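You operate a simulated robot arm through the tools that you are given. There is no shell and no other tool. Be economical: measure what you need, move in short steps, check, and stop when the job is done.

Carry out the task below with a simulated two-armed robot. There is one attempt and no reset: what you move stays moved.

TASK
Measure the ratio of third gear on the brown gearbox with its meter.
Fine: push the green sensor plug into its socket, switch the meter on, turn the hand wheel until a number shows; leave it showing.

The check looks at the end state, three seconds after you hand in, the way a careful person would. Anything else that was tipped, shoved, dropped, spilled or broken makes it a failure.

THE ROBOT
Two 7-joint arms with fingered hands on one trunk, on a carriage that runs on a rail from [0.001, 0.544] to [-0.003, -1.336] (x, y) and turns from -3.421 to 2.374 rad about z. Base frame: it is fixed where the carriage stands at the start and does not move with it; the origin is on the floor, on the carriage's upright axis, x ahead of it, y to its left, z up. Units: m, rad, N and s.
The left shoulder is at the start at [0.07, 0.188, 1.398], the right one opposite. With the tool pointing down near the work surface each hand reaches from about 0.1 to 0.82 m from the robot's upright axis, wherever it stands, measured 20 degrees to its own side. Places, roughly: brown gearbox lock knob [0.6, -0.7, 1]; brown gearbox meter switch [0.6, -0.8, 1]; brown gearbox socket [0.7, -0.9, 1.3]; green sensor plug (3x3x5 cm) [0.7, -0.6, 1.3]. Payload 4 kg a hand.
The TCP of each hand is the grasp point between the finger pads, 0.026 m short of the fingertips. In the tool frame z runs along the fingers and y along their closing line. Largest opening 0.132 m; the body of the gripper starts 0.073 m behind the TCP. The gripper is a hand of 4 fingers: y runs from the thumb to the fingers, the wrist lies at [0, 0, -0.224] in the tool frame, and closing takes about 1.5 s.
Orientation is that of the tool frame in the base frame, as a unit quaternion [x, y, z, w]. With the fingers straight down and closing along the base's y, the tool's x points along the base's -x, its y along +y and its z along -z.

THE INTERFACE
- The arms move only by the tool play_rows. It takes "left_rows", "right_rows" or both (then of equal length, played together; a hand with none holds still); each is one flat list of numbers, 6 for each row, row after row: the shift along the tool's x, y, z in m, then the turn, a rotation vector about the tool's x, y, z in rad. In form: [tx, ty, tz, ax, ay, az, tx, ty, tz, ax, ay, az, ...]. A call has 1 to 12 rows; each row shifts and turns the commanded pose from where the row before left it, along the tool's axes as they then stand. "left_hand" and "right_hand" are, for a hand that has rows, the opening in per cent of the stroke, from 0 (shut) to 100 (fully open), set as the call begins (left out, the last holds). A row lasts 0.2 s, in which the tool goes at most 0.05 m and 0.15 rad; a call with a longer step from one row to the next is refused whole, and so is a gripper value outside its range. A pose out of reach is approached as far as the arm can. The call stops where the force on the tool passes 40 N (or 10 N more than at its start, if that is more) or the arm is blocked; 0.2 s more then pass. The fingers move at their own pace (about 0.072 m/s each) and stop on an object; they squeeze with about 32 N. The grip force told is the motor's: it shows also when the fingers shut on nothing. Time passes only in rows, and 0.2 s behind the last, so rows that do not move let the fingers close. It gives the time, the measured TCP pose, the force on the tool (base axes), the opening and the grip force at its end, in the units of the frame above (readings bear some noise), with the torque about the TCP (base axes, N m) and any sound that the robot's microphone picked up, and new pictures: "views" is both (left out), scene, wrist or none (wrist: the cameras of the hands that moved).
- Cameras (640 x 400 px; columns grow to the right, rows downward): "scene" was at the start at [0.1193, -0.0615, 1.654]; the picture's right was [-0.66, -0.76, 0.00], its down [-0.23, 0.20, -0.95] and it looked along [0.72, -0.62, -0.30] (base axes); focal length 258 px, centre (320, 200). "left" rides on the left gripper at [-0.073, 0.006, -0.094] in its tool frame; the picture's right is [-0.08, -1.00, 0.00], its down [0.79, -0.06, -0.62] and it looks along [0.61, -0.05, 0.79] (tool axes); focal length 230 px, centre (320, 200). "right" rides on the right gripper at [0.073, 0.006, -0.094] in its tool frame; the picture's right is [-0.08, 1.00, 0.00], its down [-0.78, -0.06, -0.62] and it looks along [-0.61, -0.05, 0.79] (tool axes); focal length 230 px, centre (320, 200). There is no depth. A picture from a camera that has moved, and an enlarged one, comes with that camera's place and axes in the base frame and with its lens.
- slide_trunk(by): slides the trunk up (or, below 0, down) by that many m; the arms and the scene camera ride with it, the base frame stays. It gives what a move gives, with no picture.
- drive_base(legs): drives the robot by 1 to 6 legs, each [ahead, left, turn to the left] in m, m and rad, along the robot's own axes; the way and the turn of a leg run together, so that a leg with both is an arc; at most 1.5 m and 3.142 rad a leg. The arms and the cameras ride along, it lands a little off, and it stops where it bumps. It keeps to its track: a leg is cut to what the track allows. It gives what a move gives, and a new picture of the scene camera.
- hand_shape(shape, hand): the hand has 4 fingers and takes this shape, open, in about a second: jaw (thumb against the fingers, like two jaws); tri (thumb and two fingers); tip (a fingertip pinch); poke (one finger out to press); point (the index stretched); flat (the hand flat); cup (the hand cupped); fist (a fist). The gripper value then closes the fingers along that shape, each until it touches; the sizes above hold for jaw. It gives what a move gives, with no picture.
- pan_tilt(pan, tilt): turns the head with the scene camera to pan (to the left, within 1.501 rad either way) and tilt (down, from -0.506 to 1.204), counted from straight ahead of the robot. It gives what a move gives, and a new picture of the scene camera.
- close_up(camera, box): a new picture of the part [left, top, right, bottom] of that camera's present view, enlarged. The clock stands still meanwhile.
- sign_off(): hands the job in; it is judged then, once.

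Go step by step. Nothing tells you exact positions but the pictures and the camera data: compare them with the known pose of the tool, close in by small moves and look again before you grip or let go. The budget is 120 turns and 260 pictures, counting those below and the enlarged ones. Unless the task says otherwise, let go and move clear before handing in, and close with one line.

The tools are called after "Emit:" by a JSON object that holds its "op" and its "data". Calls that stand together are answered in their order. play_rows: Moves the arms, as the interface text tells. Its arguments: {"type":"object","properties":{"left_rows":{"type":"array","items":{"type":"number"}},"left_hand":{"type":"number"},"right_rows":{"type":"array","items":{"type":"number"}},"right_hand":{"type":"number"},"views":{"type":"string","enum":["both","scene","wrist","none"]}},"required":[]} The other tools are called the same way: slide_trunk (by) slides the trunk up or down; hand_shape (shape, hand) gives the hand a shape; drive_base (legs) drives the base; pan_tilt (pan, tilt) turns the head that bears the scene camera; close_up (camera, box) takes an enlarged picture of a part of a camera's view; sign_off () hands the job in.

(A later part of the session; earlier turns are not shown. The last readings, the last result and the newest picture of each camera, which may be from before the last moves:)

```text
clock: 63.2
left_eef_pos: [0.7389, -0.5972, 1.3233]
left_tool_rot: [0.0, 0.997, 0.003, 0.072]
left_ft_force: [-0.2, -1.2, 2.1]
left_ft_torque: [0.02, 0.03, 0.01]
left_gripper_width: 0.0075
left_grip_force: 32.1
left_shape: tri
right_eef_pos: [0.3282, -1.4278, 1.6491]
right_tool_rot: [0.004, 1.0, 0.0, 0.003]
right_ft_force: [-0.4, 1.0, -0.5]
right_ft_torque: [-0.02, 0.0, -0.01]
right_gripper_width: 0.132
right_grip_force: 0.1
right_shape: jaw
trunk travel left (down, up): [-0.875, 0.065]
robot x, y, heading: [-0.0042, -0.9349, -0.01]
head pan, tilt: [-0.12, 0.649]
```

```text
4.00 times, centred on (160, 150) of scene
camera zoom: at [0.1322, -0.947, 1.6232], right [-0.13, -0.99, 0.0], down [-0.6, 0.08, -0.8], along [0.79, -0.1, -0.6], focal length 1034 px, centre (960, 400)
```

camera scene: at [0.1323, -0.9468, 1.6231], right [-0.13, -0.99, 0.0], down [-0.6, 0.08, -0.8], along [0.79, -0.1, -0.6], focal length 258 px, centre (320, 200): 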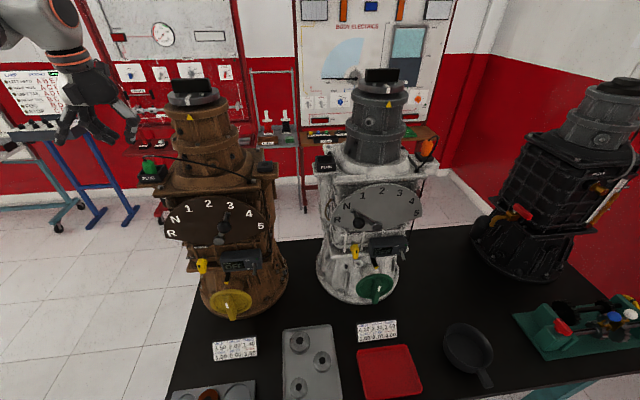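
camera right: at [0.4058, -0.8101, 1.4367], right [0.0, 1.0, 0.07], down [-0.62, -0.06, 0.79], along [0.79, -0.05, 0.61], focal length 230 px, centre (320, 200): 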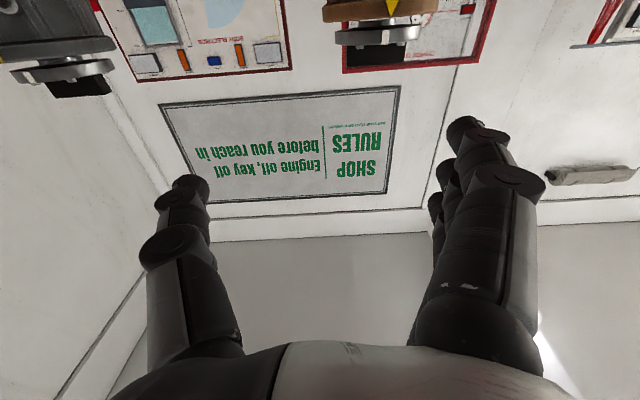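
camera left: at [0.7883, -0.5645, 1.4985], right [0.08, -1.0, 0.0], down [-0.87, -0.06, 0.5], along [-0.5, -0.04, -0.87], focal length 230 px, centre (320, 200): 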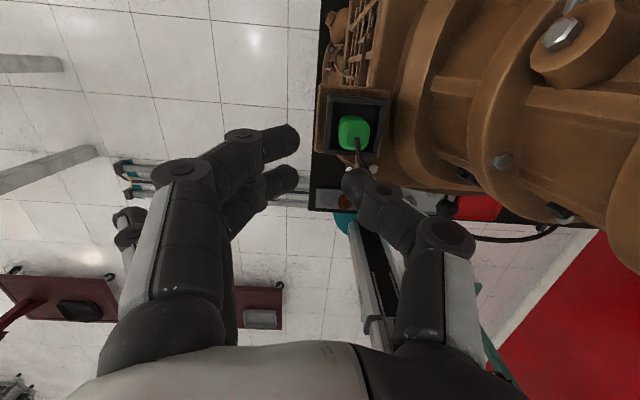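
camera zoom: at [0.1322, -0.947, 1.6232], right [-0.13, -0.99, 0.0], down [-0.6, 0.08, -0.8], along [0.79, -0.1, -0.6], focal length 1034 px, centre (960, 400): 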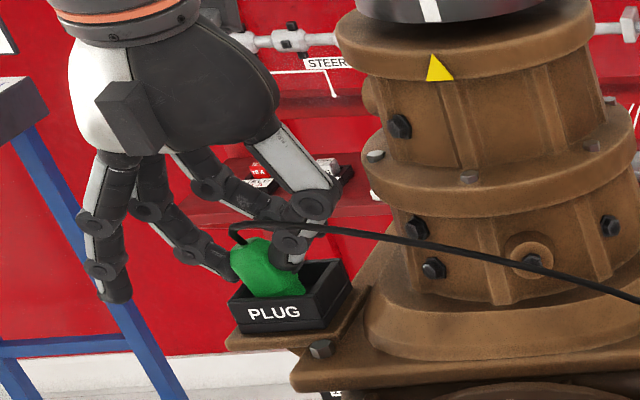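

The thumb presses near one edge and the index slips past, which twists the plug. I'll open, clear the tower and try the fingertip pinch shape instead.

Emit:
{"op": "play_rows", "data": {"left_rows": [0, 0, 0, 0, 0, 0, 0, 0, 0, 0, 0, 0, 0, 0, 0, 0, 0, 0, 0, 0, 0, 0, 0, 0, 0, 0, -0.03, 0, 0, 0, 0, 0.02, -0.04, 0, 0, 0, 0, 0.04, 0, 0, 0, 0], "left_hand": 45, "views": "none"}}

Emit:
{"op": "hand_shape", "data": {"shape": "tip", "hand": "left"}}

Emit:
{"op": "play_rows", "data": {"left_rows": [0, 0, 0, 0, 0, 0, 0, 0, 0, 0, 0, 0, 0, 0, 0, 0, 0, 0, 0, 0, 0, 0, 0, 0], "left_hand": 35, "views": "wrist"}}

Emit:
{"op": "close_up", "data": {"camera": "scene", "box": [40, 60, 230, 200]}}

```text
clock: 64.8
left_eef_pos: [0.7281, -0.5336, 1.3925]
left_tool_rot: [0.0, 0.997, 0.002, 0.072]
left_ft_force: [-0.6, -0.1, 0.1]
left_ft_torque: [0.0, 0.01, -0.01]
left_gripper_width: 0.0587
left_grip_force: 0.0
left_shape: tri
right_eef_pos: [0.3281, -1.4233, 1.65]
right_tool_rot: [0.003, 1.0, -0.001, 0.003]
right_ft_force: [-0.6, 0.1, 0.9]
right_ft_torque: [-0.04, 0.04, -0.02]
right_gripper_width: 0.132
right_grip_force: 0.0
right_shape: jaw
trunk travel left (down, up): [-0.875, 0.065]
robot x, y, heading: [-0.0015, -0.9309, -0.003]
head pan, tilt: [-0.12, 0.649]
```

```text
clock: 65.8
left_eef_pos: [0.7277, -0.5351, 1.3936]
left_tool_rot: [0.001, 0.997, 0.003, 0.071]
left_ft_force: [0.3, -0.3, 0.5]
left_ft_torque: [0.0, -0.05, 0.0]
left_gripper_width: 0.1319
left_grip_force: 0.1
left_shape: tip
right_eef_pos: [0.3294, -1.4269, 1.6495]
right_tool_rot: [0.003, 1.0, 0.0, 0.001]
right_ft_force: [-0.1, -0.3, -0.6]
right_ft_torque: [0.01, 0.05, -0.01]
right_gripper_width: 0.1319
right_grip_force: 0.1
right_shape: jaw
trunk travel left (down, up): [-0.875, 0.065]
robot x, y, heading: [-0.0021, -0.9343, -0.005]
head pan, tilt: [-0.12, 0.649]
```

```text
clock: 66.8
left_eef_pos: [0.7283, -0.5357, 1.3938]
left_tool_rot: [0.0, 0.997, 0.004, 0.071]
left_ft_force: [0.0, 0.2, 0.1]
left_ft_torque: [0.01, -0.03, -0.02]
left_gripper_width: 0.0467
left_grip_force: 0.1
left_shape: tip
right_eef_pos: [0.3284, -1.4262, 1.6491]
right_tool_rot: [0.003, 1.0, 0.0, 0.003]
right_ft_force: [-0.2, 0.2, -0.3]
right_ft_torque: [0.02, 0.01, 0.01]
right_gripper_width: 0.1321
right_grip_force: 0.1
right_shape: jaw
trunk travel left (down, up): [-0.875, 0.065]
robot x, y, heading: [-0.0002, -0.9323, -0.005]
head pan, tilt: [-0.12, 0.649]
camera left: at [0.7881, -0.5317, 1.4965], right [0.08, -1.0, 0.0], down [-0.87, -0.06, 0.5], along [-0.5, -0.04, -0.87], focal length 230 px, centre (320, 200)
```

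left: 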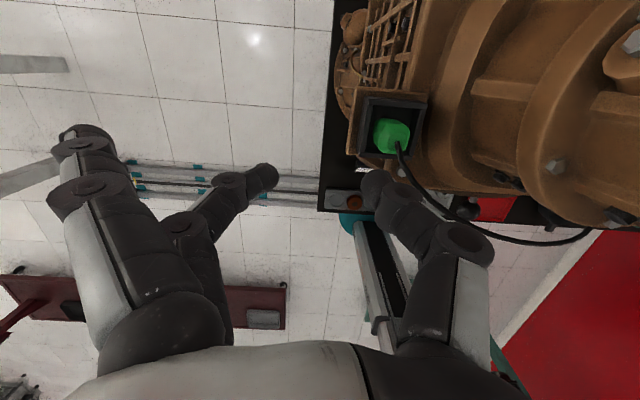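

```text
2.86 times, centred on (135, 130) of scene
camera zoom: at [0.1325, -0.9468, 1.6231], right [-0.13, -0.99, 0.0], down [-0.6, 0.08, -0.8], along [0.79, -0.1, -0.6], focal length 738 px, centre (849, 400)
```

zoom: 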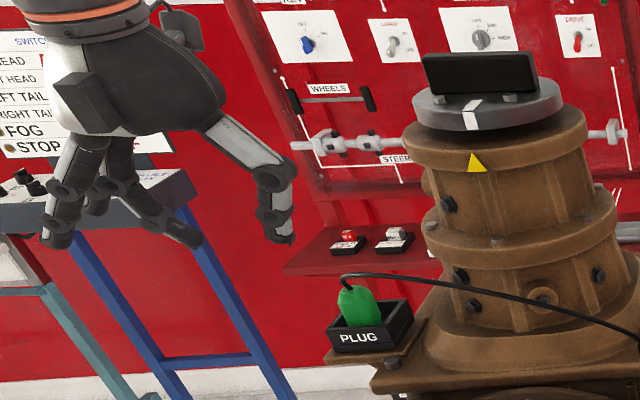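

The tip shape pinches with just the thumb and middle finger, squarely opposed. I'll check how the plug is sitting.

Emit:
{"op": "close_up", "data": {"camera": "left", "box": [330, 70, 470, 180]}}

Emit:
{"op": "close_up", "data": {"camera": "scene", "box": [125, 145, 195, 195]}}

```text
3.64 times, centred on (400, 125) of left
camera zoom: at [0.7881, -0.5317, 1.4965], right [0.08, -1.0, 0.0], down [-0.87, -0.06, 0.5], along [-0.5, -0.04, -0.87], focal length 837 px, centre (29, 473)
```

zoom: 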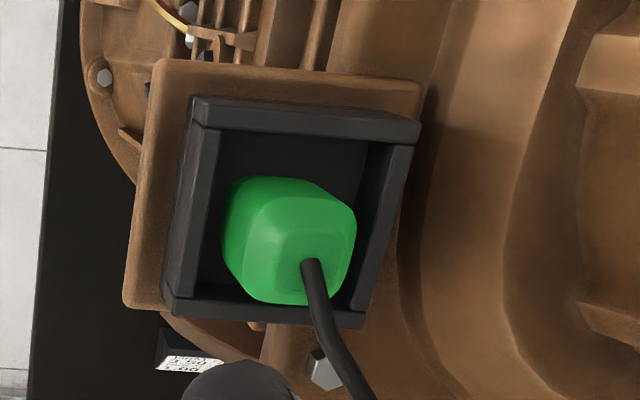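

```text
8.00 times, centred on (160, 170) of scene
camera zoom: at [0.1325, -0.9468, 1.6231], right [-0.13, -0.99, 0.0], down [-0.6, 0.08, -0.8], along [0.79, -0.1, -0.6], focal length 2067 px, centre (1600, 440)
```

zoom: 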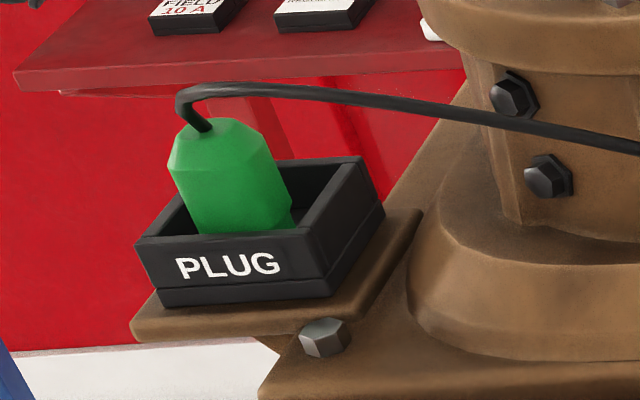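

The plug is slightly yawed but upright enough. I'm moving the pinch over it.

Emit:
{"op": "play_rows", "data": {"left_rows": [-0.005, -0.02, 0, 0, 0, 0, -0.005, -0.02, 0, 0, 0, 0, -0.003, -0.02, 0.01, 0, 0, 0, 0, 0, 0.02, 0, 0, 0, 0.001, 0, 0.02, 0, 0, 0], "left_hand": 38, "views": "none"}}

Emit:
{"op": "close_up", "data": {"camera": "left", "box": [220, 120, 420, 260]}}

Emit:
{"op": "close_up", "data": {"camera": "scene", "box": [90, 100, 230, 200]}}

```text
clock: 68.0
left_eef_pos: [0.7487, -0.5949, 1.344]
left_tool_rot: [0.0, 0.997, 0.004, 0.072]
left_ft_force: [0.0, 0.1, -0.4]
left_ft_torque: [0.0, 0.02, 0.01]
left_gripper_width: 0.0498
left_grip_force: 0.1
left_shape: tip
right_eef_pos: [0.3278, -1.4255, 1.6505]
right_tool_rot: [0.003, 1.0, 0.0, 0.001]
right_ft_force: [-0.1, -0.4, 0.4]
right_ft_torque: [0.04, 0.0, -0.01]
right_gripper_width: 0.1317
right_grip_force: 0.0
right_shape: jaw
trunk travel left (down, up): [-0.875, 0.065]
robot x, y, heading: [-0.0023, -0.9352, -0.009]
head pan, tilt: [-0.12, 0.649]
```

```text
2.86 times, centred on (320, 190) of left
camera zoom: at [0.8095, -0.5905, 1.4472], right [0.08, -1.0, 0.0], down [-0.87, -0.06, 0.5], along [-0.5, -0.04, -0.87], focal length 657 px, centre (320, 229)
```

zoom: 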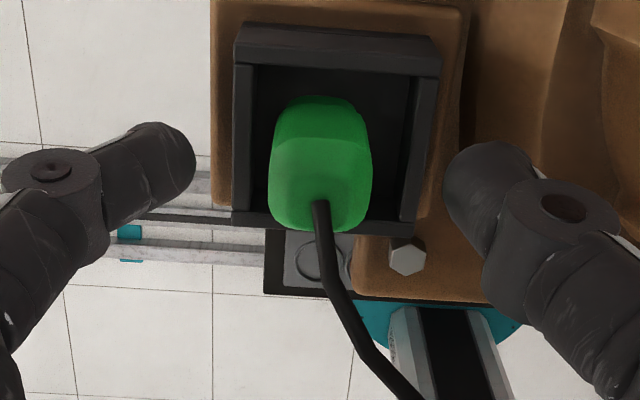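

```text
4.00 times, centred on (160, 150) of scene
camera zoom: at [0.133, -0.9462, 1.6231], right [-0.13, -0.99, 0.0], down [-0.6, 0.08, -0.8], along [0.79, -0.1, -0.6], focal length 1034 px, centre (960, 400)
```

zoom: 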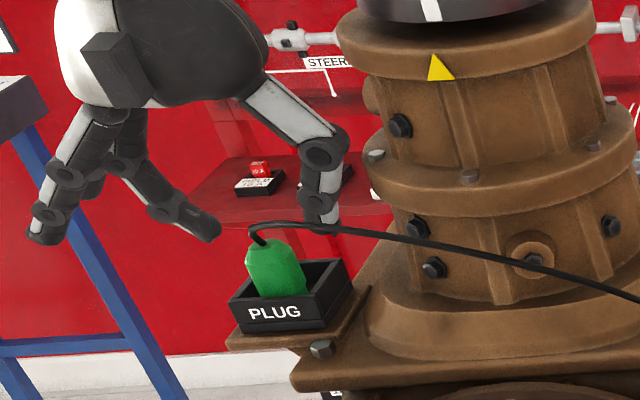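

The fingertips sit about 8 mm too far forward of the plug centre. I'll correct this while descending, then pinch.

Emit:
{"op": "play_rows", "data": {"left_rows": [0.004, 0, 0.006, 0, 0, 0, 0.004, 0, 0.008, 0, 0, 0, 0.003, 0, 0.008, 0, 0, 0], "views": "none"}}

Emit:
{"op": "play_rows", "data": {"left_rows": [0, 0, 0, 0, 0, 0, 0, 0, 0, 0, 0, 0, 0, 0, 0, 0, 0, 0, 0, 0, 0, 0, 0, 0, 0, 0, 0, 0, 0, 0], "left_hand": 0, "views": "none"}}

Emit:
{"op": "close_up", "data": {"camera": "left", "box": [220, 120, 420, 260]}}

Emit:
{"op": "close_up", "data": {"camera": "scene", "box": [90, 100, 230, 200]}}

```text
clock: 68.8
left_eef_pos: [0.7392, -0.5955, 1.3214]
left_tool_rot: [0.0, 0.997, 0.004, 0.072]
left_ft_force: [0.1, -0.1, -0.7]
left_ft_torque: [0.0, -0.02, 0.04]
left_gripper_width: 0.05
left_grip_force: 0.0
left_shape: tip
right_eef_pos: [0.3288, -1.4272, 1.6482]
right_tool_rot: [0.003, 1.0, 0.0, 0.003]
right_ft_force: [-0.4, -0.3, 0.5]
right_ft_torque: [0.01, 0.0, 0.0]
right_gripper_width: 0.1318
right_grip_force: 0.1
right_shape: jaw
trunk travel left (down, up): [-0.875, 0.065]
robot x, y, heading: [-0.0028, -0.9385, -0.004]
head pan, tilt: [-0.12, 0.649]
```

```text
clock: 70.0
left_eef_pos: [0.74, -0.5949, 1.3227]
left_tool_rot: [0.0, 0.997, 0.004, 0.072]
left_ft_force: [-0.5, -0.7, 1.2]
left_ft_torque: [-0.01, -0.02, -0.01]
left_gripper_width: 0.018
left_grip_force: 31.9
left_shape: tip
right_eef_pos: [0.3279, -1.4254, 1.6483]
right_tool_rot: [0.003, 1.0, 0.0, 0.003]
right_ft_force: [-0.1, -0.4, -0.7]
right_ft_torque: [-0.04, 0.0, 0.02]
right_gripper_width: 0.1319
right_grip_force: 0.1
right_shape: jaw
trunk travel left (down, up): [-0.875, 0.065]
robot x, y, heading: [-0.0022, -0.9363, -0.005]
head pan, tilt: [-0.12, 0.649]
```

```text
2.86 times, centred on (320, 190) of left
camera zoom: at [0.7998, -0.5914, 1.4251], right [0.08, -1.0, 0.0], down [-0.87, -0.06, 0.5], along [-0.5, -0.04, -0.87], focal length 657 px, centre (320, 229)
```

zoom: 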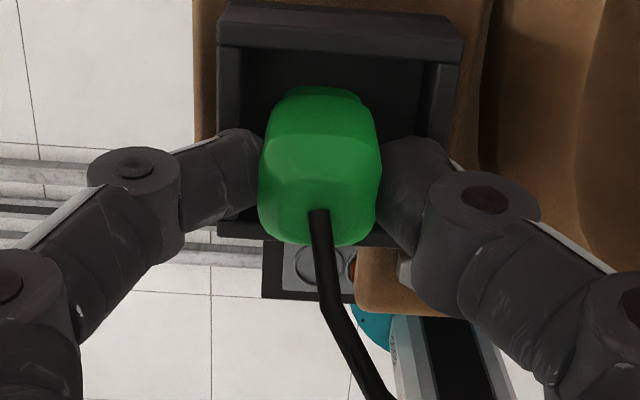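

```text
4.00 times, centred on (160, 150) of scene
camera zoom: at [0.1327, -0.9467, 1.6231], right [-0.13, -0.99, 0.0], down [-0.6, 0.08, -0.8], along [0.79, -0.1, -0.6], focal length 1034 px, centre (960, 400)
```

zoom: 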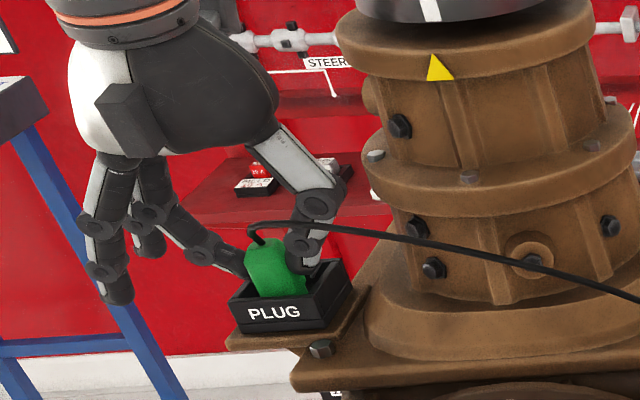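

A square, firm pinch. I'm lifting straight up.

Emit:
{"op": "play_rows", "data": {"left_rows": [-0.001, 0, -0.007, 0, 0, 0, -0.0014, 0, -0.01, 0, 0, 0, -0.0021, 0, -0.015, 0, 0, 0, -0.0029, 0, -0.02, 0, 0, 0, -0.0029, 0, -0.02, 0, 0, 0, -0.0029, 0, -0.02, 0, 0, 0], "views": "wrist"}}

Emit:
{"op": "close_up", "data": {"camera": "scene", "box": [70, 60, 290, 200]}}

```text
clock: 71.3
left_eef_pos: [0.7395, -0.5947, 1.4159]
left_tool_rot: [0.001, 0.997, 0.005, 0.072]
left_ft_force: [0.7, 0.4, -0.2]
left_ft_torque: [0.06, -0.03, 0.01]
left_gripper_width: 0.0177
left_grip_force: 31.7
left_shape: tip
right_eef_pos: [0.3278, -1.4261, 1.6492]
right_tool_rot: [0.002, 1.0, 0.0, 0.002]
right_ft_force: [0.4, 0.1, 0.6]
right_ft_torque: [-0.01, 0.0, 0.03]
right_gripper_width: 0.1318
right_grip_force: 0.0
right_shape: jaw
trunk travel left (down, up): [-0.875, 0.065]
robot x, y, heading: [-0.0052, -0.9405, -0.006]
head pan, tilt: [-0.12, 0.649]
camera left: at [0.8001, -0.5921, 1.5189], right [0.08, -1.0, 0.0], down [-0.87, -0.06, 0.5], along [-0.5, -0.04, -0.87], focal length 230 px, centre (320, 200)
```

left: 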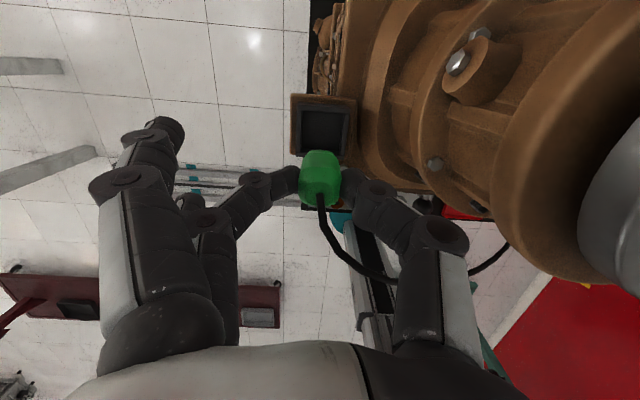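

```text
2.86 times, centred on (180, 130) of scene
camera zoom: at [0.1322, -0.9478, 1.6231], right [-0.13, -0.99, 0.0], down [-0.6, 0.08, -0.8], along [0.79, -0.1, -0.6], focal length 738 px, centre (720, 400)
```

zoom: 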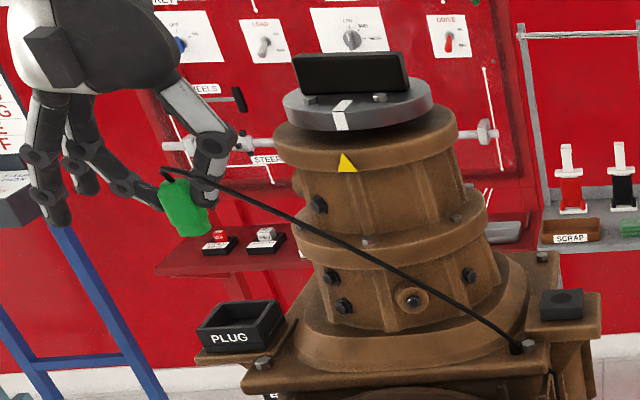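

The plug is held. I'll take it around the front of the tower to the socket side.

Emit:
{"op": "play_rows", "data": {"left_rows": [0.0396, 0, -0.0058, 0, 0, 0, 0.0396, 0, -0.0058, 0, 0, 0, 0.0396, 0, -0.0058, 0, 0, 0, 0.0396, 0, -0.0058, 0, 0, 0, 0, -0.04, 0, 0, 0, 0, 0, -0.04, 0, 0, 0, 0, 0, -0.04, 0, 0, 0, 0, 0, -0.04, 0, 0, 0, 0, 0, -0.04, 0, 0, 0, 0, 0, -0.04, 0, 0, 0, 0, 0, -0.044, 0, 0, 0, 0]}}

Emit:
{"op": "close_up", "data": {"camera": "scene", "box": [150, 60, 350, 200]}}

```text
clock: 73.8
left_eef_pos: [0.5791, -0.8832, 1.4184]
left_tool_rot: [0.0, 0.997, 0.004, 0.073]
left_ft_force: [0.8, -0.4, -0.5]
left_ft_torque: [0.02, 0.01, -0.04]
left_gripper_width: 0.018
left_grip_force: 32.0
left_shape: tip
right_eef_pos: [0.327, -1.4287, 1.6493]
right_tool_rot: [0.003, 1.0, 0.001, 0.002]
right_ft_force: [-0.5, 0.0, -0.4]
right_ft_torque: [0.04, 0.01, -0.02]
right_gripper_width: 0.1319
right_grip_force: 0.1
right_shape: jaw
trunk travel left (down, up): [-0.875, 0.065]
robot x, y, heading: [-0.0017, -0.9417, -0.008]
head pan, tilt: [-0.12, 0.649]
camera scene: at [0.1322, -0.9495, 1.6231], right [-0.13, -0.99, 0.0], down [-0.6, 0.08, -0.8], along [0.79, -0.1, -0.6], focal length 258 px, centre (320, 200)
camera left: at [0.6391, -0.8792, 1.5214], right [0.08, -1.0, 0.0], down [-0.87, -0.06, 0.5], along [-0.5, -0.04, -0.87], focal length 230 px, centre (320, 200)
```

scene: 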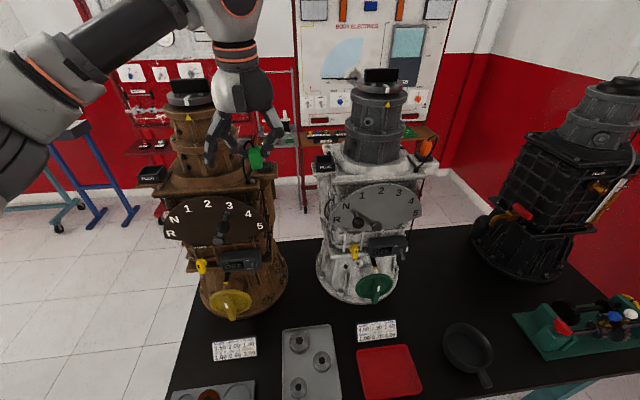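
left: 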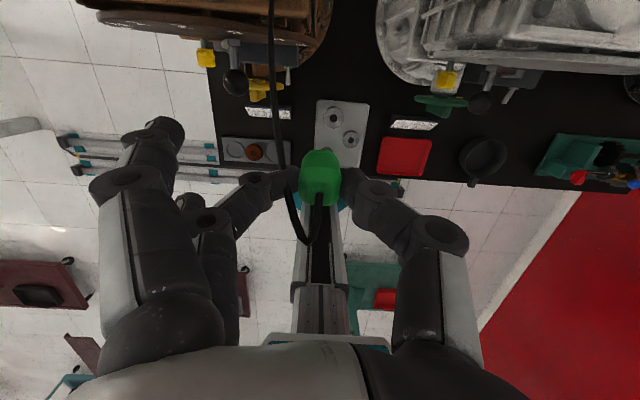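

```text
2.86 times, centred on (250, 130) of scene
camera zoom: at [0.1322, -0.9495, 1.6231], right [-0.13, -0.99, 0.0], down [-0.6, 0.08, -0.8], along [0.79, -0.1, -0.6], focal length 738 px, centre (520, 400)
```

zoom: 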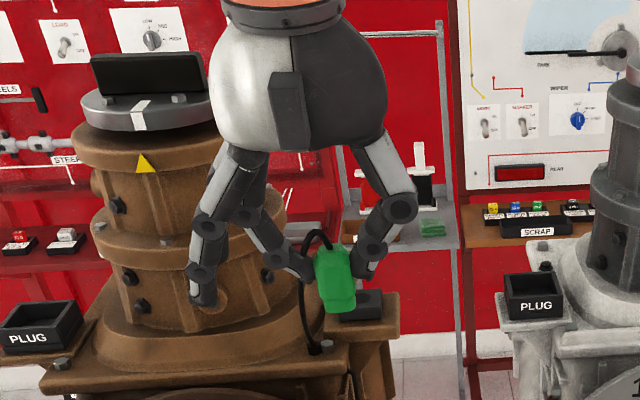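

The spare fingers hang on the tower side, about level with the plug's bottom, so they would hit the tower base at the socket. I'll look at the socket and the plug's underside to see if turning the hand is allowed.

Emit:
{"op": "close_up", "data": {"camera": "scene", "box": [220, 120, 300, 180]}}

Emit:
{"op": "close_up", "data": {"camera": "left", "box": [240, 120, 400, 240]}}

```text
6.67 times, centred on (260, 150) of scene
camera zoom: at [0.1322, -0.9495, 1.6231], right [-0.13, -0.99, 0.0], down [-0.6, 0.08, -0.8], along [0.79, -0.1, -0.6], focal length 1723 px, centre (720, 533)
```

zoom: 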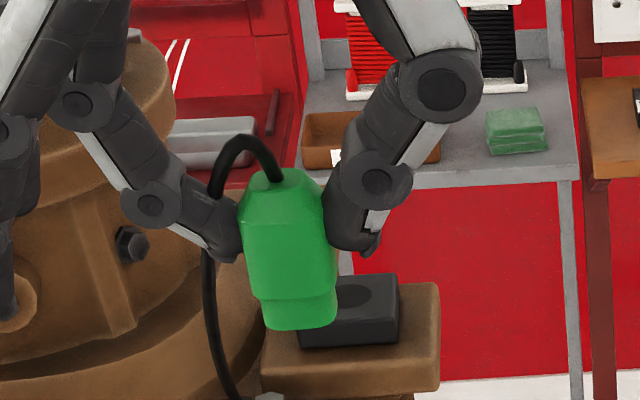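

```text
3.33 times, centred on (320, 180) of left
camera zoom: at [0.6391, -0.8792, 1.5214], right [0.08, -1.0, 0.0], down [-0.87, -0.06, 0.5], along [-0.5, -0.04, -0.87], focal length 767 px, centre (320, 267)
```

zoom: 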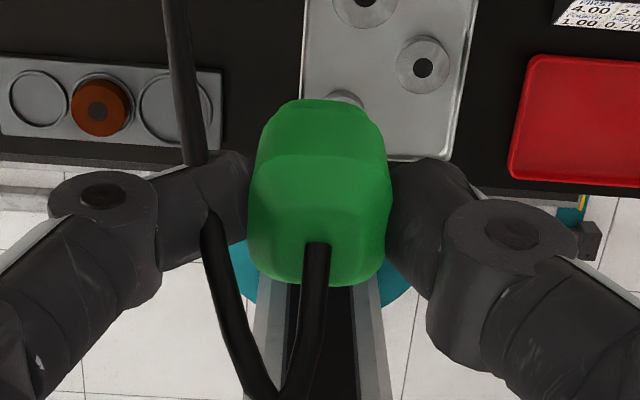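

The socket hole is round, with a round nose on the plug, so yaw is free. I'll turn the hand 90° about the vertical so that the spare fingers point forward, away from the tower.

Emit:
{"op": "play_rows", "data": {"left_rows": [0, 0, 0, 0.0206, 0, 0.1414, 0, 0, 0, 0.0206, 0, 0.1414, 0, 0, 0, 0.0206, 0, 0.1414, 0, 0, 0, 0.0206, 0, 0.1414, 0, 0, 0, 0.0206, 0, 0.1414, 0, 0, 0, 0.0206, 0, 0.1414, 0, 0, 0, 0.0206, 0, 0.1414, 0, 0, 0, 0.0206, 0, 0.1414, 0, 0, 0, 0.0206, 0, 0.1414, 0, 0, 0, 0.0206, 0, 0.1414, 0, 0, 0, 0.0206, 0, 0.1414]}}

Emit:
{"op": "close_up", "data": {"camera": "scene", "box": [180, 70, 320, 190]}}

```text
clock: 76.2
left_eef_pos: [0.5794, -0.8801, 1.4129]
left_tool_rot: [0.708, 0.703, -0.048, 0.049]
left_ft_force: [-0.2, -0.8, 0.0]
left_ft_torque: [0.0, 0.0, 0.01]
left_gripper_width: 0.0176
left_grip_force: 31.7
left_shape: tip
right_eef_pos: [0.3278, -1.425, 1.6487]
right_tool_rot: [0.003, 1.0, 0.001, 0.002]
right_ft_force: [-0.3, 0.4, 0.7]
right_ft_torque: [-0.03, 0.02, -0.01]
right_gripper_width: 0.132
right_grip_force: 0.0
right_shape: jaw
trunk travel left (down, up): [-0.875, 0.065]
robot x, y, heading: [-0.0029, -0.9357, -0.004]
head pan, tilt: [-0.12, 0.649]
camera scene: at [0.1327, -0.9469, 1.6231], right [-0.13, -0.99, 0.0], down [-0.6, 0.08, -0.8], along [0.79, -0.1, -0.6], focal length 258 px, centre (320, 200)
camera left: at [0.5855, -0.9405, 1.5155], right [-1.0, -0.07, 0.01], down [-0.06, 0.86, 0.5], along [-0.05, 0.5, -0.86], focal length 230 px, centre (320, 200)
```

scene: 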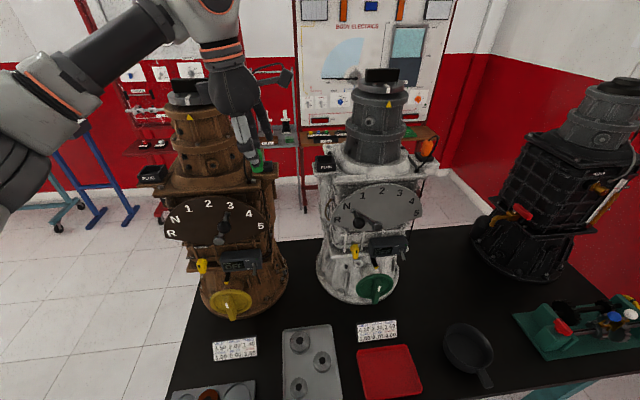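
left: 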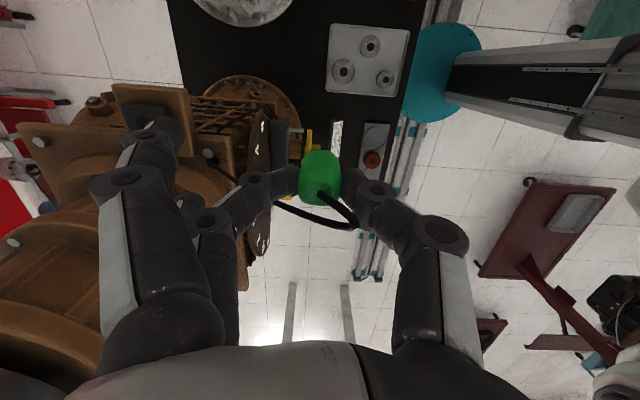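

```text
3.33 times, centred on (250, 130) of scene
camera zoom: at [0.1327, -0.9469, 1.6231], right [-0.13, -0.99, 0.0], down [-0.6, 0.08, -0.8], along [0.79, -0.1, -0.6], focal length 861 px, centre (553, 433)
```

zoom: 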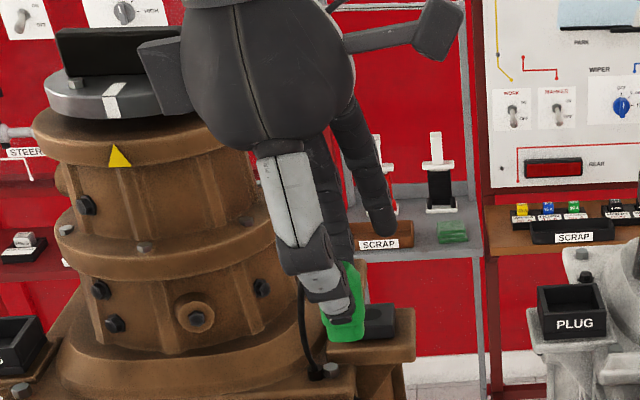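

The turn works, but now the wrist block would sit over the tower. Turning the other way to about +115° puts the fingers, block and lean all away from the tower, so I'll try that.

Emit:
{"op": "play_rows", "data": {"left_rows": [0, 0, 0, -0.0206, 0, -0.1414, 0, 0, 0, -0.0206, 0, -0.1414, 0, 0, 0, -0.0206, 0, -0.1414, 0, 0, 0, -0.0206, 0, -0.1414, 0, 0, 0, -0.0206, 0, -0.1414, 0, 0, 0, -0.0206, 0, -0.1414, 0, 0, 0, -0.0206, 0, -0.1414, 0, 0, 0, -0.0206, 0, -0.1414, 0, 0, 0, -0.0206, 0, -0.1414, 0, 0, 0, -0.0206, 0, -0.1414, 0, 0, 0, -0.0206, 0, -0.1414], "views": "none"}}

Emit:
{"op": "play_rows", "data": {"left_rows": [0, 0, 0, -0.0206, 0, -0.1414, 0, 0, 0, -0.0206, 0, -0.1414, 0, 0, 0, -0.0206, 0, -0.1414, 0, 0, 0, -0.0206, 0, -0.1414, 0, 0, 0, -0.0206, 0, -0.1414, 0, 0, 0, -0.0206, 0, -0.1414, 0, 0, 0, -0.0206, 0, -0.1414, 0, 0, 0, -0.0206, 0, -0.1414, 0, 0, 0, -0.0206, 0, -0.1414, 0, 0, 0, -0.0206, 0, -0.1414, 0, 0, 0, -0.0206, 0, -0.1414, 0, 0, 0, -0.0206, 0, -0.1414]}}

Emit:
{"op": "close_up", "data": {"camera": "scene", "box": [180, 70, 320, 190]}}

```text
clock: 78.5
left_eef_pos: [0.5784, -0.8794, 1.4126]
left_tool_rot: [-0.002, 0.997, 0.002, 0.072]
left_ft_force: [-0.3, -0.5, 0.5]
left_ft_torque: [-0.02, 0.01, 0.01]
left_gripper_width: 0.0179
left_grip_force: 32.1
left_shape: tip
right_eef_pos: [0.3284, -1.4263, 1.6489]
right_tool_rot: [0.003, 1.0, 0.0, 0.002]
right_ft_force: [-0.5, 0.5, -0.3]
right_ft_torque: [0.05, 0.01, 0.03]
right_gripper_width: 0.1316
right_grip_force: 0.0
right_shape: jaw
trunk travel left (down, up): [-0.875, 0.065]
robot x, y, heading: [-0.0037, -0.9375, -0.006]
head pan, tilt: [-0.12, 0.649]
```

```text
clock: 81.2
left_eef_pos: [0.5779, -0.88, 1.413]
left_tool_rot: [0.754, -0.652, -0.058, -0.049]
left_ft_force: [0.3, -0.1, -1.6]
left_ft_torque: [0.02, 0.03, -0.01]
left_gripper_width: 0.018
left_grip_force: 31.7
left_shape: tip
right_eef_pos: [0.3289, -1.4255, 1.6491]
right_tool_rot: [0.003, 1.0, 0.0, 0.003]
right_ft_force: [-0.5, 0.0, -0.4]
right_ft_torque: [-0.01, 0.01, 0.0]
right_gripper_width: 0.1316
right_grip_force: 0.1
right_shape: jaw
trunk travel left (down, up): [-0.875, 0.065]
robot x, y, heading: [-0.0018, -0.9341, -0.001]
head pan, tilt: [-0.12, 0.649]
camera scene: at [0.1326, -0.9468, 1.6231], right [-0.13, -0.99, 0.0], down [-0.6, 0.08, -0.8], along [0.79, -0.1, -0.6], focal length 258 px, centre (320, 200)
camera left: at [0.5652, -0.8245, 1.5158], right [0.98, 0.22, 0.01], down [0.19, -0.85, 0.49], along [0.12, -0.48, -0.87], focal length 230 px, centre (320, 200)
```

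scene: 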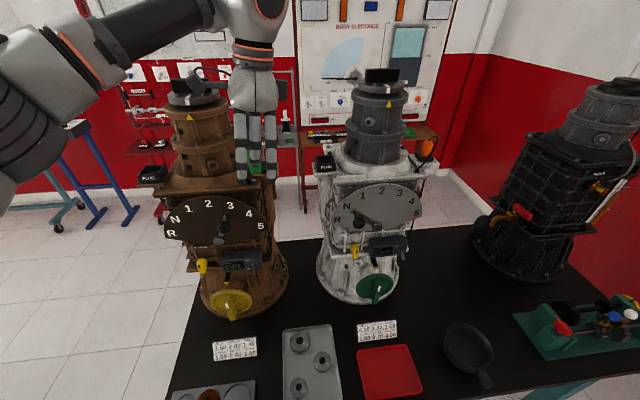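
left: 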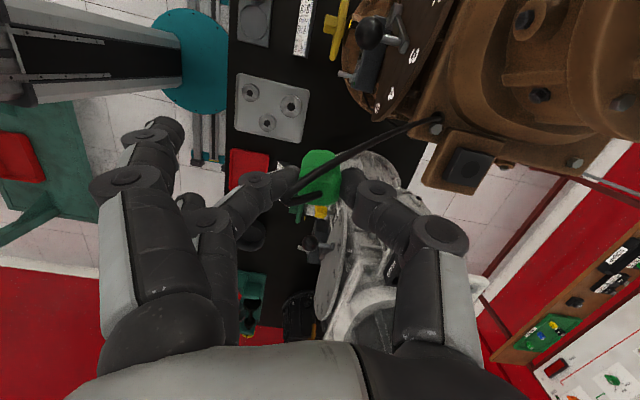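

```text
3.33 times, centred on (250, 130) of scene
camera zoom: at [0.1326, -0.9468, 1.6231], right [-0.13, -0.99, 0.0], down [-0.6, 0.08, -0.8], along [0.79, -0.1, -0.6], focal length 861 px, centre (553, 433)
```

zoom: 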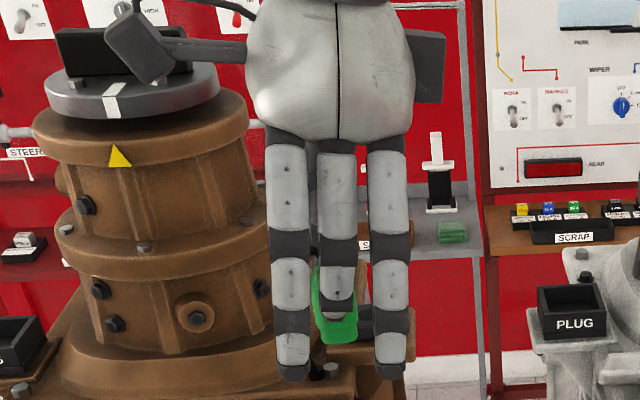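

It works. I'll turn about 30° further so the camera arm also clears the tower flange.

Emit:
{"op": "play_rows", "data": {"left_rows": [0, 0, 0, -0.0206, 0, -0.1414, 0, 0, 0, -0.0206, 0, -0.1414, 0, 0, 0, -0.0206, 0, -0.1414, 0, 0, 0, -0.0206, 0, -0.1414], "views": "wrist"}}

Emit:
{"op": "close_up", "data": {"camera": "left", "box": [240, 100, 520, 240]}}

```text
clock: 82.2
left_eef_pos: [0.5778, -0.8799, 1.4134]
left_tool_rot: [0.908, -0.413, -0.068, -0.033]
left_ft_force: [0.3, 0.0, -0.1]
left_ft_torque: [-0.02, 0.0, 0.0]
left_gripper_width: 0.0178
left_grip_force: 32.3
left_shape: tip
right_eef_pos: [0.3288, -1.4261, 1.6501]
right_tool_rot: [0.002, 1.0, 0.001, 0.001]
right_ft_force: [-0.2, 0.4, 0.5]
right_ft_torque: [0.01, 0.01, 0.01]
right_gripper_width: 0.132
right_grip_force: 0.2
right_shape: jaw
trunk travel left (down, up): [-0.875, 0.065]
robot x, y, heading: [-0.004, -0.9355, -0.003]
head pan, tilt: [-0.12, 0.649]
camera left: at [0.5372, -0.8416, 1.5155], right [0.7, 0.71, 0.02], down [0.61, -0.62, 0.49], along [0.36, -0.34, -0.87], focal length 230 px, centre (320, 200)
```

left: 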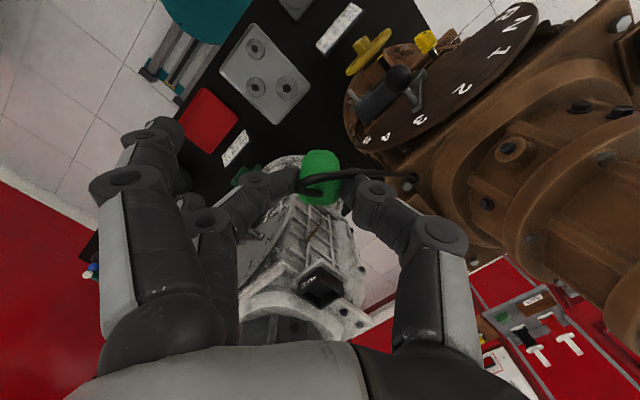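

```text
2.29 times, centred on (380, 170) of left
camera zoom: at [0.5372, -0.8416, 1.5155], right [0.7, 0.71, 0.02], down [0.61, -0.62, 0.49], along [0.36, -0.34, -0.87], focal length 526 px, centre (183, 269)
```

zoom: 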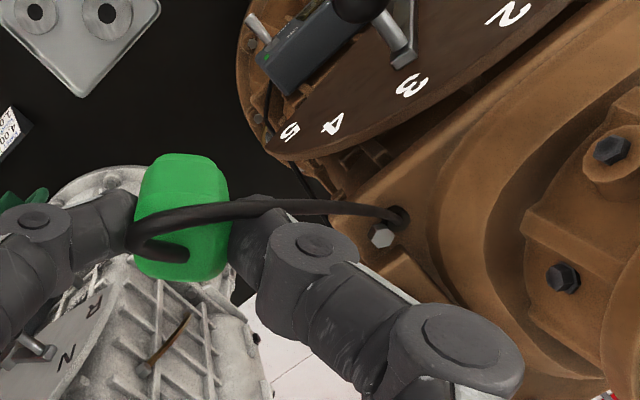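

I'll move to above the socket now.

Emit:
{"op": "play_rows", "data": {"left_rows": [0.0204, -0.0216, -0.003, 0, 0, 0, 0.0204, -0.0216, -0.003, 0, 0, 0, 0.0204, -0.0216, -0.003, 0, 0, 0, 0.0204, -0.0216, -0.003, 0, 0, 0, 0.0204, -0.0216, -0.003, 0, 0, 0, 0.0204, -0.0216, -0.003, 0, 0, 0], "views": "wrist"}}

Emit:
{"op": "close_up", "data": {"camera": "scene", "box": [180, 90, 340, 190]}}

Emit:
{"op": "close_up", "data": {"camera": "left", "box": [240, 100, 400, 240]}}

```text
clock: 83.5
left_eef_pos: [0.6688, -0.8836, 1.4125]
left_tool_rot: [0.907, -0.415, -0.067, -0.034]
left_ft_force: [0.0, -1.0, -1.5]
left_ft_torque: [0.02, 0.03, 0.0]
left_gripper_width: 0.0176
left_grip_force: 32.3
left_shape: tip
left hand out of reach, approached as far as the arm can: row 4, 5, 6
right_eef_pos: [0.328, -1.427, 1.6478]
right_tool_rot: [0.002, 1.0, -0.001, 0.002]
right_ft_force: [-0.5, -0.1, -0.4]
right_ft_torque: [-0.02, 0.01, -0.05]
right_gripper_width: 0.1319
right_grip_force: 0.0
right_shape: jaw
trunk travel left (down, up): [-0.875, 0.065]
robot x, y, heading: [-0.0, -0.9319, -0.007]
head pan, tilt: [-0.12, 0.649]
camera left: at [0.6268, -0.8458, 1.5159], right [0.7, 0.71, 0.02], down [0.61, -0.62, 0.49], along [0.36, -0.34, -0.87], focal length 230 px, centre (320, 200)
```

left: 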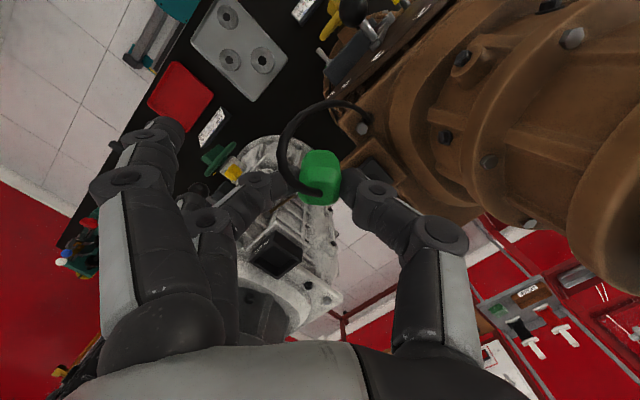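

```text
4.00 times, centred on (260, 140) of scene
camera zoom: at [0.1329, -0.9475, 1.6231], right [-0.13, -0.99, 0.0], down [-0.6, 0.08, -0.8], along [0.79, -0.1, -0.6], focal length 1034 px, centre (560, 440)
```

zoom: 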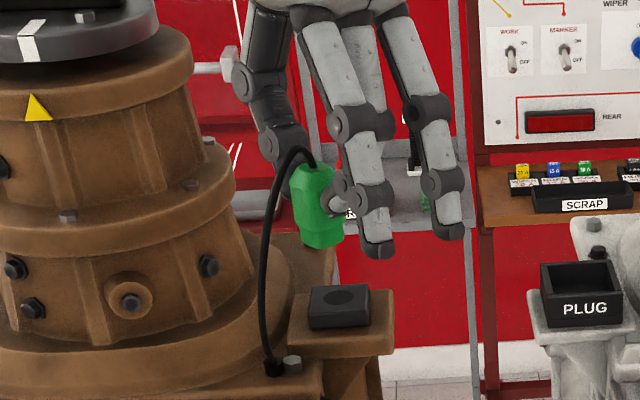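

```text
2.86 times, centred on (320, 170) of left
camera zoom: at [0.6268, -0.8458, 1.5159], right [0.7, 0.71, 0.02], down [0.61, -0.62, 0.49], along [0.36, -0.34, -0.87], focal length 657 px, centre (320, 286)
```

zoom: 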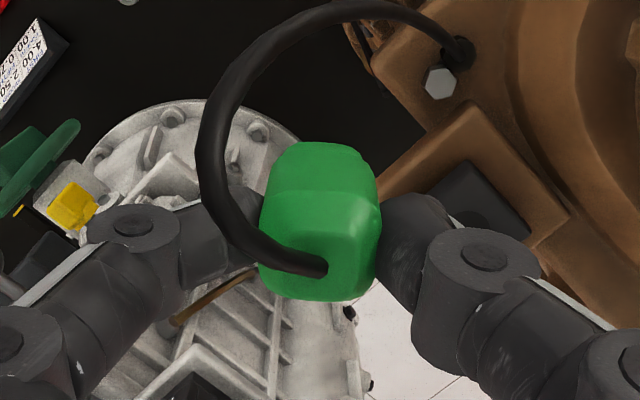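

The arm runs out of reach in this pose. I'll raise the trunk a little, pull the hand back, and turn the base right so the left shoulder comes forward.

Emit:
{"op": "play_rows", "data": {"left_rows": [-0.0311, 0.0178, 0.0047, 0, 0, 0, -0.0311, 0.0178, 0.0047, 0, 0, 0, -0.0311, 0.0178, 0.0047, 0, 0, 0, -0.0311, 0.0178, 0.0047, 0, 0, 0, -0.0311, 0.0178, 0.0047, 0, 0, 0, -0.0311, 0.0178, 0.0047, 0, 0, 0, -0.0311, 0.0178, 0.0047, 0, 0, 0, -0.0311, 0.0178, 0.0047, 0, 0, 0, -0.0311, 0.0178, 0.0047, 0, 0, 0], "views": "none"}}

Emit:
{"op": "slide_trunk", "data": {"by": 0.05}}

Emit:
{"op": "drive_base", "data": {"legs": [[0, -0.045, 0], [0, 0, -0.5]]}}

```text
clock: 85.5
left_eef_pos: [0.3612, -0.7787, 1.4103]
left_tool_rot: [0.907, -0.415, -0.068, -0.033]
left_ft_force: [-0.7, 0.1, -0.7]
left_ft_torque: [-0.01, -0.02, 0.01]
left_gripper_width: 0.0179
left_grip_force: 31.6
left_shape: tip
right_eef_pos: [0.3264, -1.4247, 1.6497]
right_tool_rot: [0.004, 1.0, -0.001, 0.003]
right_ft_force: [0.9, 0.0, 0.4]
right_ft_torque: [0.0, 0.0, -0.01]
right_gripper_width: 0.1317
right_grip_force: 0.2
right_shape: jaw
trunk travel left (down, up): [-0.875, 0.065]
robot x, y, heading: [-0.0028, -0.9393, -0.004]
head pan, tilt: [-0.12, 0.649]
```

```text
clock: 86.5
left_eef_pos: [0.3614, -0.7789, 1.459]
left_tool_rot: [0.907, -0.414, -0.068, -0.033]
left_ft_force: [-0.1, -0.3, -0.5]
left_ft_torque: [0.01, 0.01, 0.01]
left_gripper_width: 0.0178
left_grip_force: 31.7
left_shape: tip
right_eef_pos: [0.3281, -1.4262, 1.6992]
right_tool_rot: [0.003, 1.0, 0.0, 0.001]
right_ft_force: [0.3, 0.1, -0.5]
right_ft_torque: [-0.01, 0.0, -0.05]
right_gripper_width: 0.1316
right_grip_force: 0.0
right_shape: jaw
trunk travel left (down, up): [-0.925, 0.015]
robot x, y, heading: [-0.0018, -0.9343, -0.004]
head pan, tilt: [-0.12, 0.649]
```

```text
clock: 88.8
left_eef_pos: [0.3932, -1.0165, 1.4594]
left_tool_rot: [0.775, -0.628, -0.057, -0.047]
left_ft_force: [1.1, 0.3, 0.0]
left_ft_torque: [-0.01, 0.0, -0.01]
left_gripper_width: 0.0179
left_grip_force: 32.1
left_shape: tip
right_eef_pos: [0.0502, -1.5662, 1.7017]
right_tool_rot: [0.252, 0.968, -0.002, 0.003]
right_ft_force: [0.5, 0.6, -0.3]
right_ft_torque: [-0.03, 0.02, -0.01]
right_gripper_width: 0.1319
right_grip_force: 0.1
right_shape: jaw
trunk travel left (down, up): [-0.925, 0.015]
robot x, y, heading: [-0.006, -0.9801, -0.508]
head pan, tilt: [-0.12, 0.649]
camera scene: at [0.1113, -1.0527, 1.6732], right [-0.59, -0.81, 0.0], down [-0.49, 0.35, -0.8], along [0.64, -0.47, -0.6], focal length 258 px, centre (320, 200)
```

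scene: 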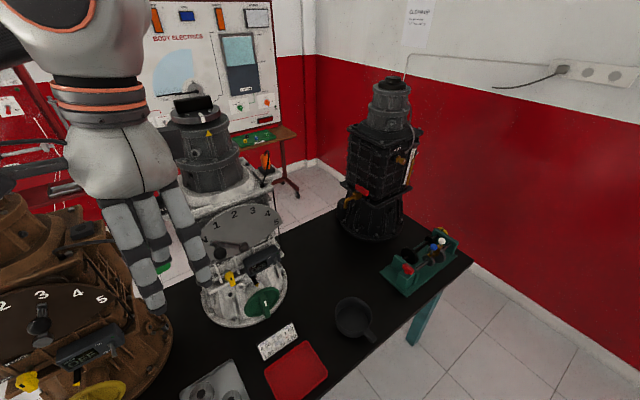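

Emit:
{"op": "play_rows", "data": {"left_rows": [0, 0, 0, -0.0206, 0, -0.1414, 0, 0, 0, -0.0206, 0, -0.1414, 0, 0, 0, -0.0206, 0, -0.1414, 0, 0, 0, -0.0206, 0, -0.1414, 0.0008, -0.041, 0, 0, 0, 0, 0.0008, -0.041, 0, 0, 0, 0, 0.0008, -0.041, 0, 0, 0, 0, 0.0008, -0.041, 0, 0, 0, 0, 0.0008, -0.041, 0, 0, 0, 0], "views": "none"}}

Emit:
{"op": "pan_tilt", "data": {"pan": 0.6, "tilt": 0.5}}

```text
clock: 90.8
left_eef_pos: [0.5447, -0.8743, 1.458]
left_tool_rot: [0.92, -0.384, -0.067, -0.029]
left_ft_force: [-0.3, 0.5, -0.1]
left_ft_torque: [0.0, -0.01, -0.01]
left_gripper_width: 0.0178
left_grip_force: 31.8
left_shape: tip
right_eef_pos: [0.0514, -1.5666, 1.7005]
right_tool_rot: [0.251, 0.968, -0.001, 0.003]
right_ft_force: [-0.1, -0.1, -0.2]
right_ft_torque: [0.0, 0.05, 0.0]
right_gripper_width: 0.1318
right_grip_force: 0.0
right_shape: jaw
trunk travel left (down, up): [-0.925, 0.015]
robot x, y, heading: [-0.0017, -0.9811, -0.51]
head pan, tilt: [-0.12, 0.649]
```

```text
clock: 91.9
left_eef_pos: [0.5404, -0.8795, 1.4602]
left_tool_rot: [0.92, -0.385, -0.068, -0.032]
left_ft_force: [0.6, 0.0, -0.2]
left_ft_torque: [-0.04, 0.0, -0.02]
left_gripper_width: 0.0178
left_grip_force: 32.2
left_shape: tip
right_eef_pos: [0.0474, -1.5714, 1.6983]
right_tool_rot: [0.251, 0.968, -0.001, 0.002]
right_ft_force: [0.4, -0.5, 0.4]
right_ft_torque: [0.03, -0.05, 0.02]
right_gripper_width: 0.1318
right_grip_force: 0.1
right_shape: jaw
trunk travel left (down, up): [-0.925, 0.015]
robot x, y, heading: [0.0001, -0.977, -0.515]
head pan, tilt: [0.6, 0.499]
camera scene: at [0.1301, -0.9984, 1.6865], right [0.09, -1.0, 0.0], down [-0.48, -0.04, -0.88], along [0.87, 0.08, -0.48], focal length 258 px, centre (320, 200)
```

scene: 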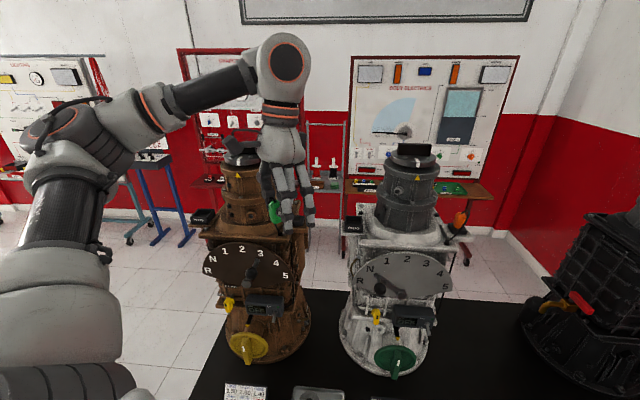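

Emit:
{"op": "play_rows", "data": {"left_rows": [0.0232, -0.0208, 0.0022, 0, 0, 0, 0.0232, -0.0208, 0.0022, 0, 0, 0, 0.0232, -0.0208, 0.0022, 0, 0, 0, 0.0232, -0.0208, 0.0022, 0, 0, 0, 0.0232, -0.0208, 0.0022, 0, 0, 0, 0.0232, -0.0208, 0.0022, 0, 0, 0, 0.0232, -0.0208, 0.0022, 0, 0, 0], "views": "wrist"}}

Emit:
{"op": "close_up", "data": {"camera": "scene", "box": [210, 140, 370, 260]}}

Emit:
{"op": "close_up", "data": {"camera": "left", "box": [240, 80, 400, 220]}}

```text
clock: 93.5
left_eef_pos: [0.7568, -0.8905, 1.4211]
left_tool_rot: [0.92, -0.384, -0.068, -0.031]
left_ft_force: [0.1, 0.8, 0.1]
left_ft_torque: [-0.01, 0.03, 0.0]
left_gripper_width: 0.0179
left_grip_force: 31.8
left_shape: tip
right_eef_pos: [0.0497, -1.5707, 1.6977]
right_tool_rot: [0.252, 0.968, 0.0, 0.002]
right_ft_force: [0.1, -0.4, -0.5]
right_ft_torque: [0.03, 0.03, -0.01]
right_gripper_width: 0.1317
right_grip_force: 0.3
right_shape: jaw
trunk travel left (down, up): [-0.925, 0.015]
robot x, y, heading: [-0.0022, -0.9809, -0.507]
head pan, tilt: [0.6, 0.499]
camera left: at [0.7123, -0.8538, 1.5245], right [0.65, 0.76, 0.02], down [0.65, -0.58, 0.49], along [0.38, -0.31, -0.87], focal length 230 px, centre (320, 200)
```

left: 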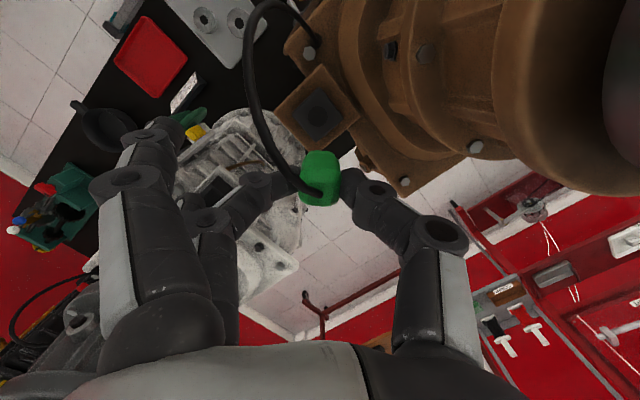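

```text
3.33 times, centred on (290, 200) of scene
camera zoom: at [0.1321, -0.9985, 1.6863], right [0.09, -1.0, 0.0], down [-0.48, -0.04, -0.88], along [0.87, 0.08, -0.48], focal length 861 px, centre (420, 200)
```

zoom: 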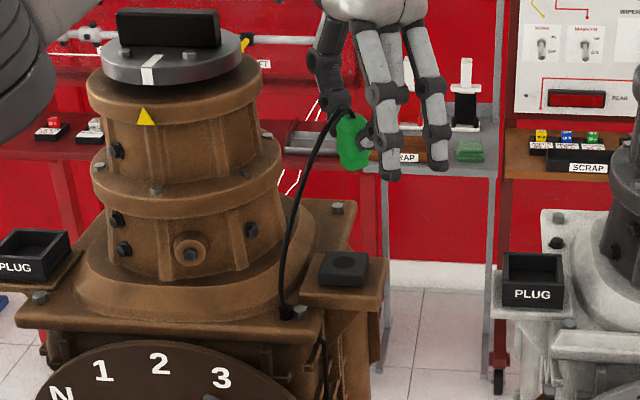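

```text
2.86 times, centred on (320, 150) of left
camera zoom: at [0.7123, -0.8538, 1.5245], right [0.65, 0.76, 0.02], down [0.65, -0.58, 0.49], along [0.38, -0.31, -0.87], focal length 657 px, centre (320, 343)
```

zoom: 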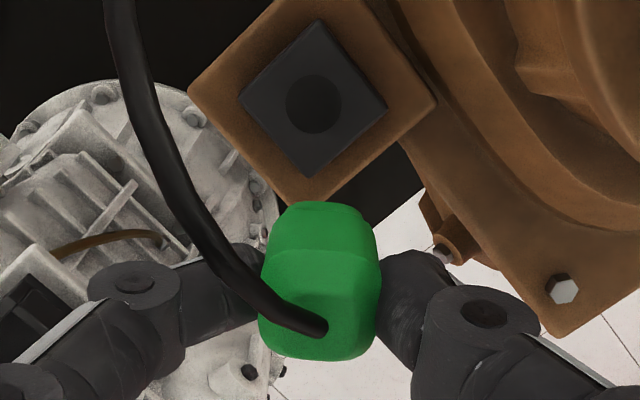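

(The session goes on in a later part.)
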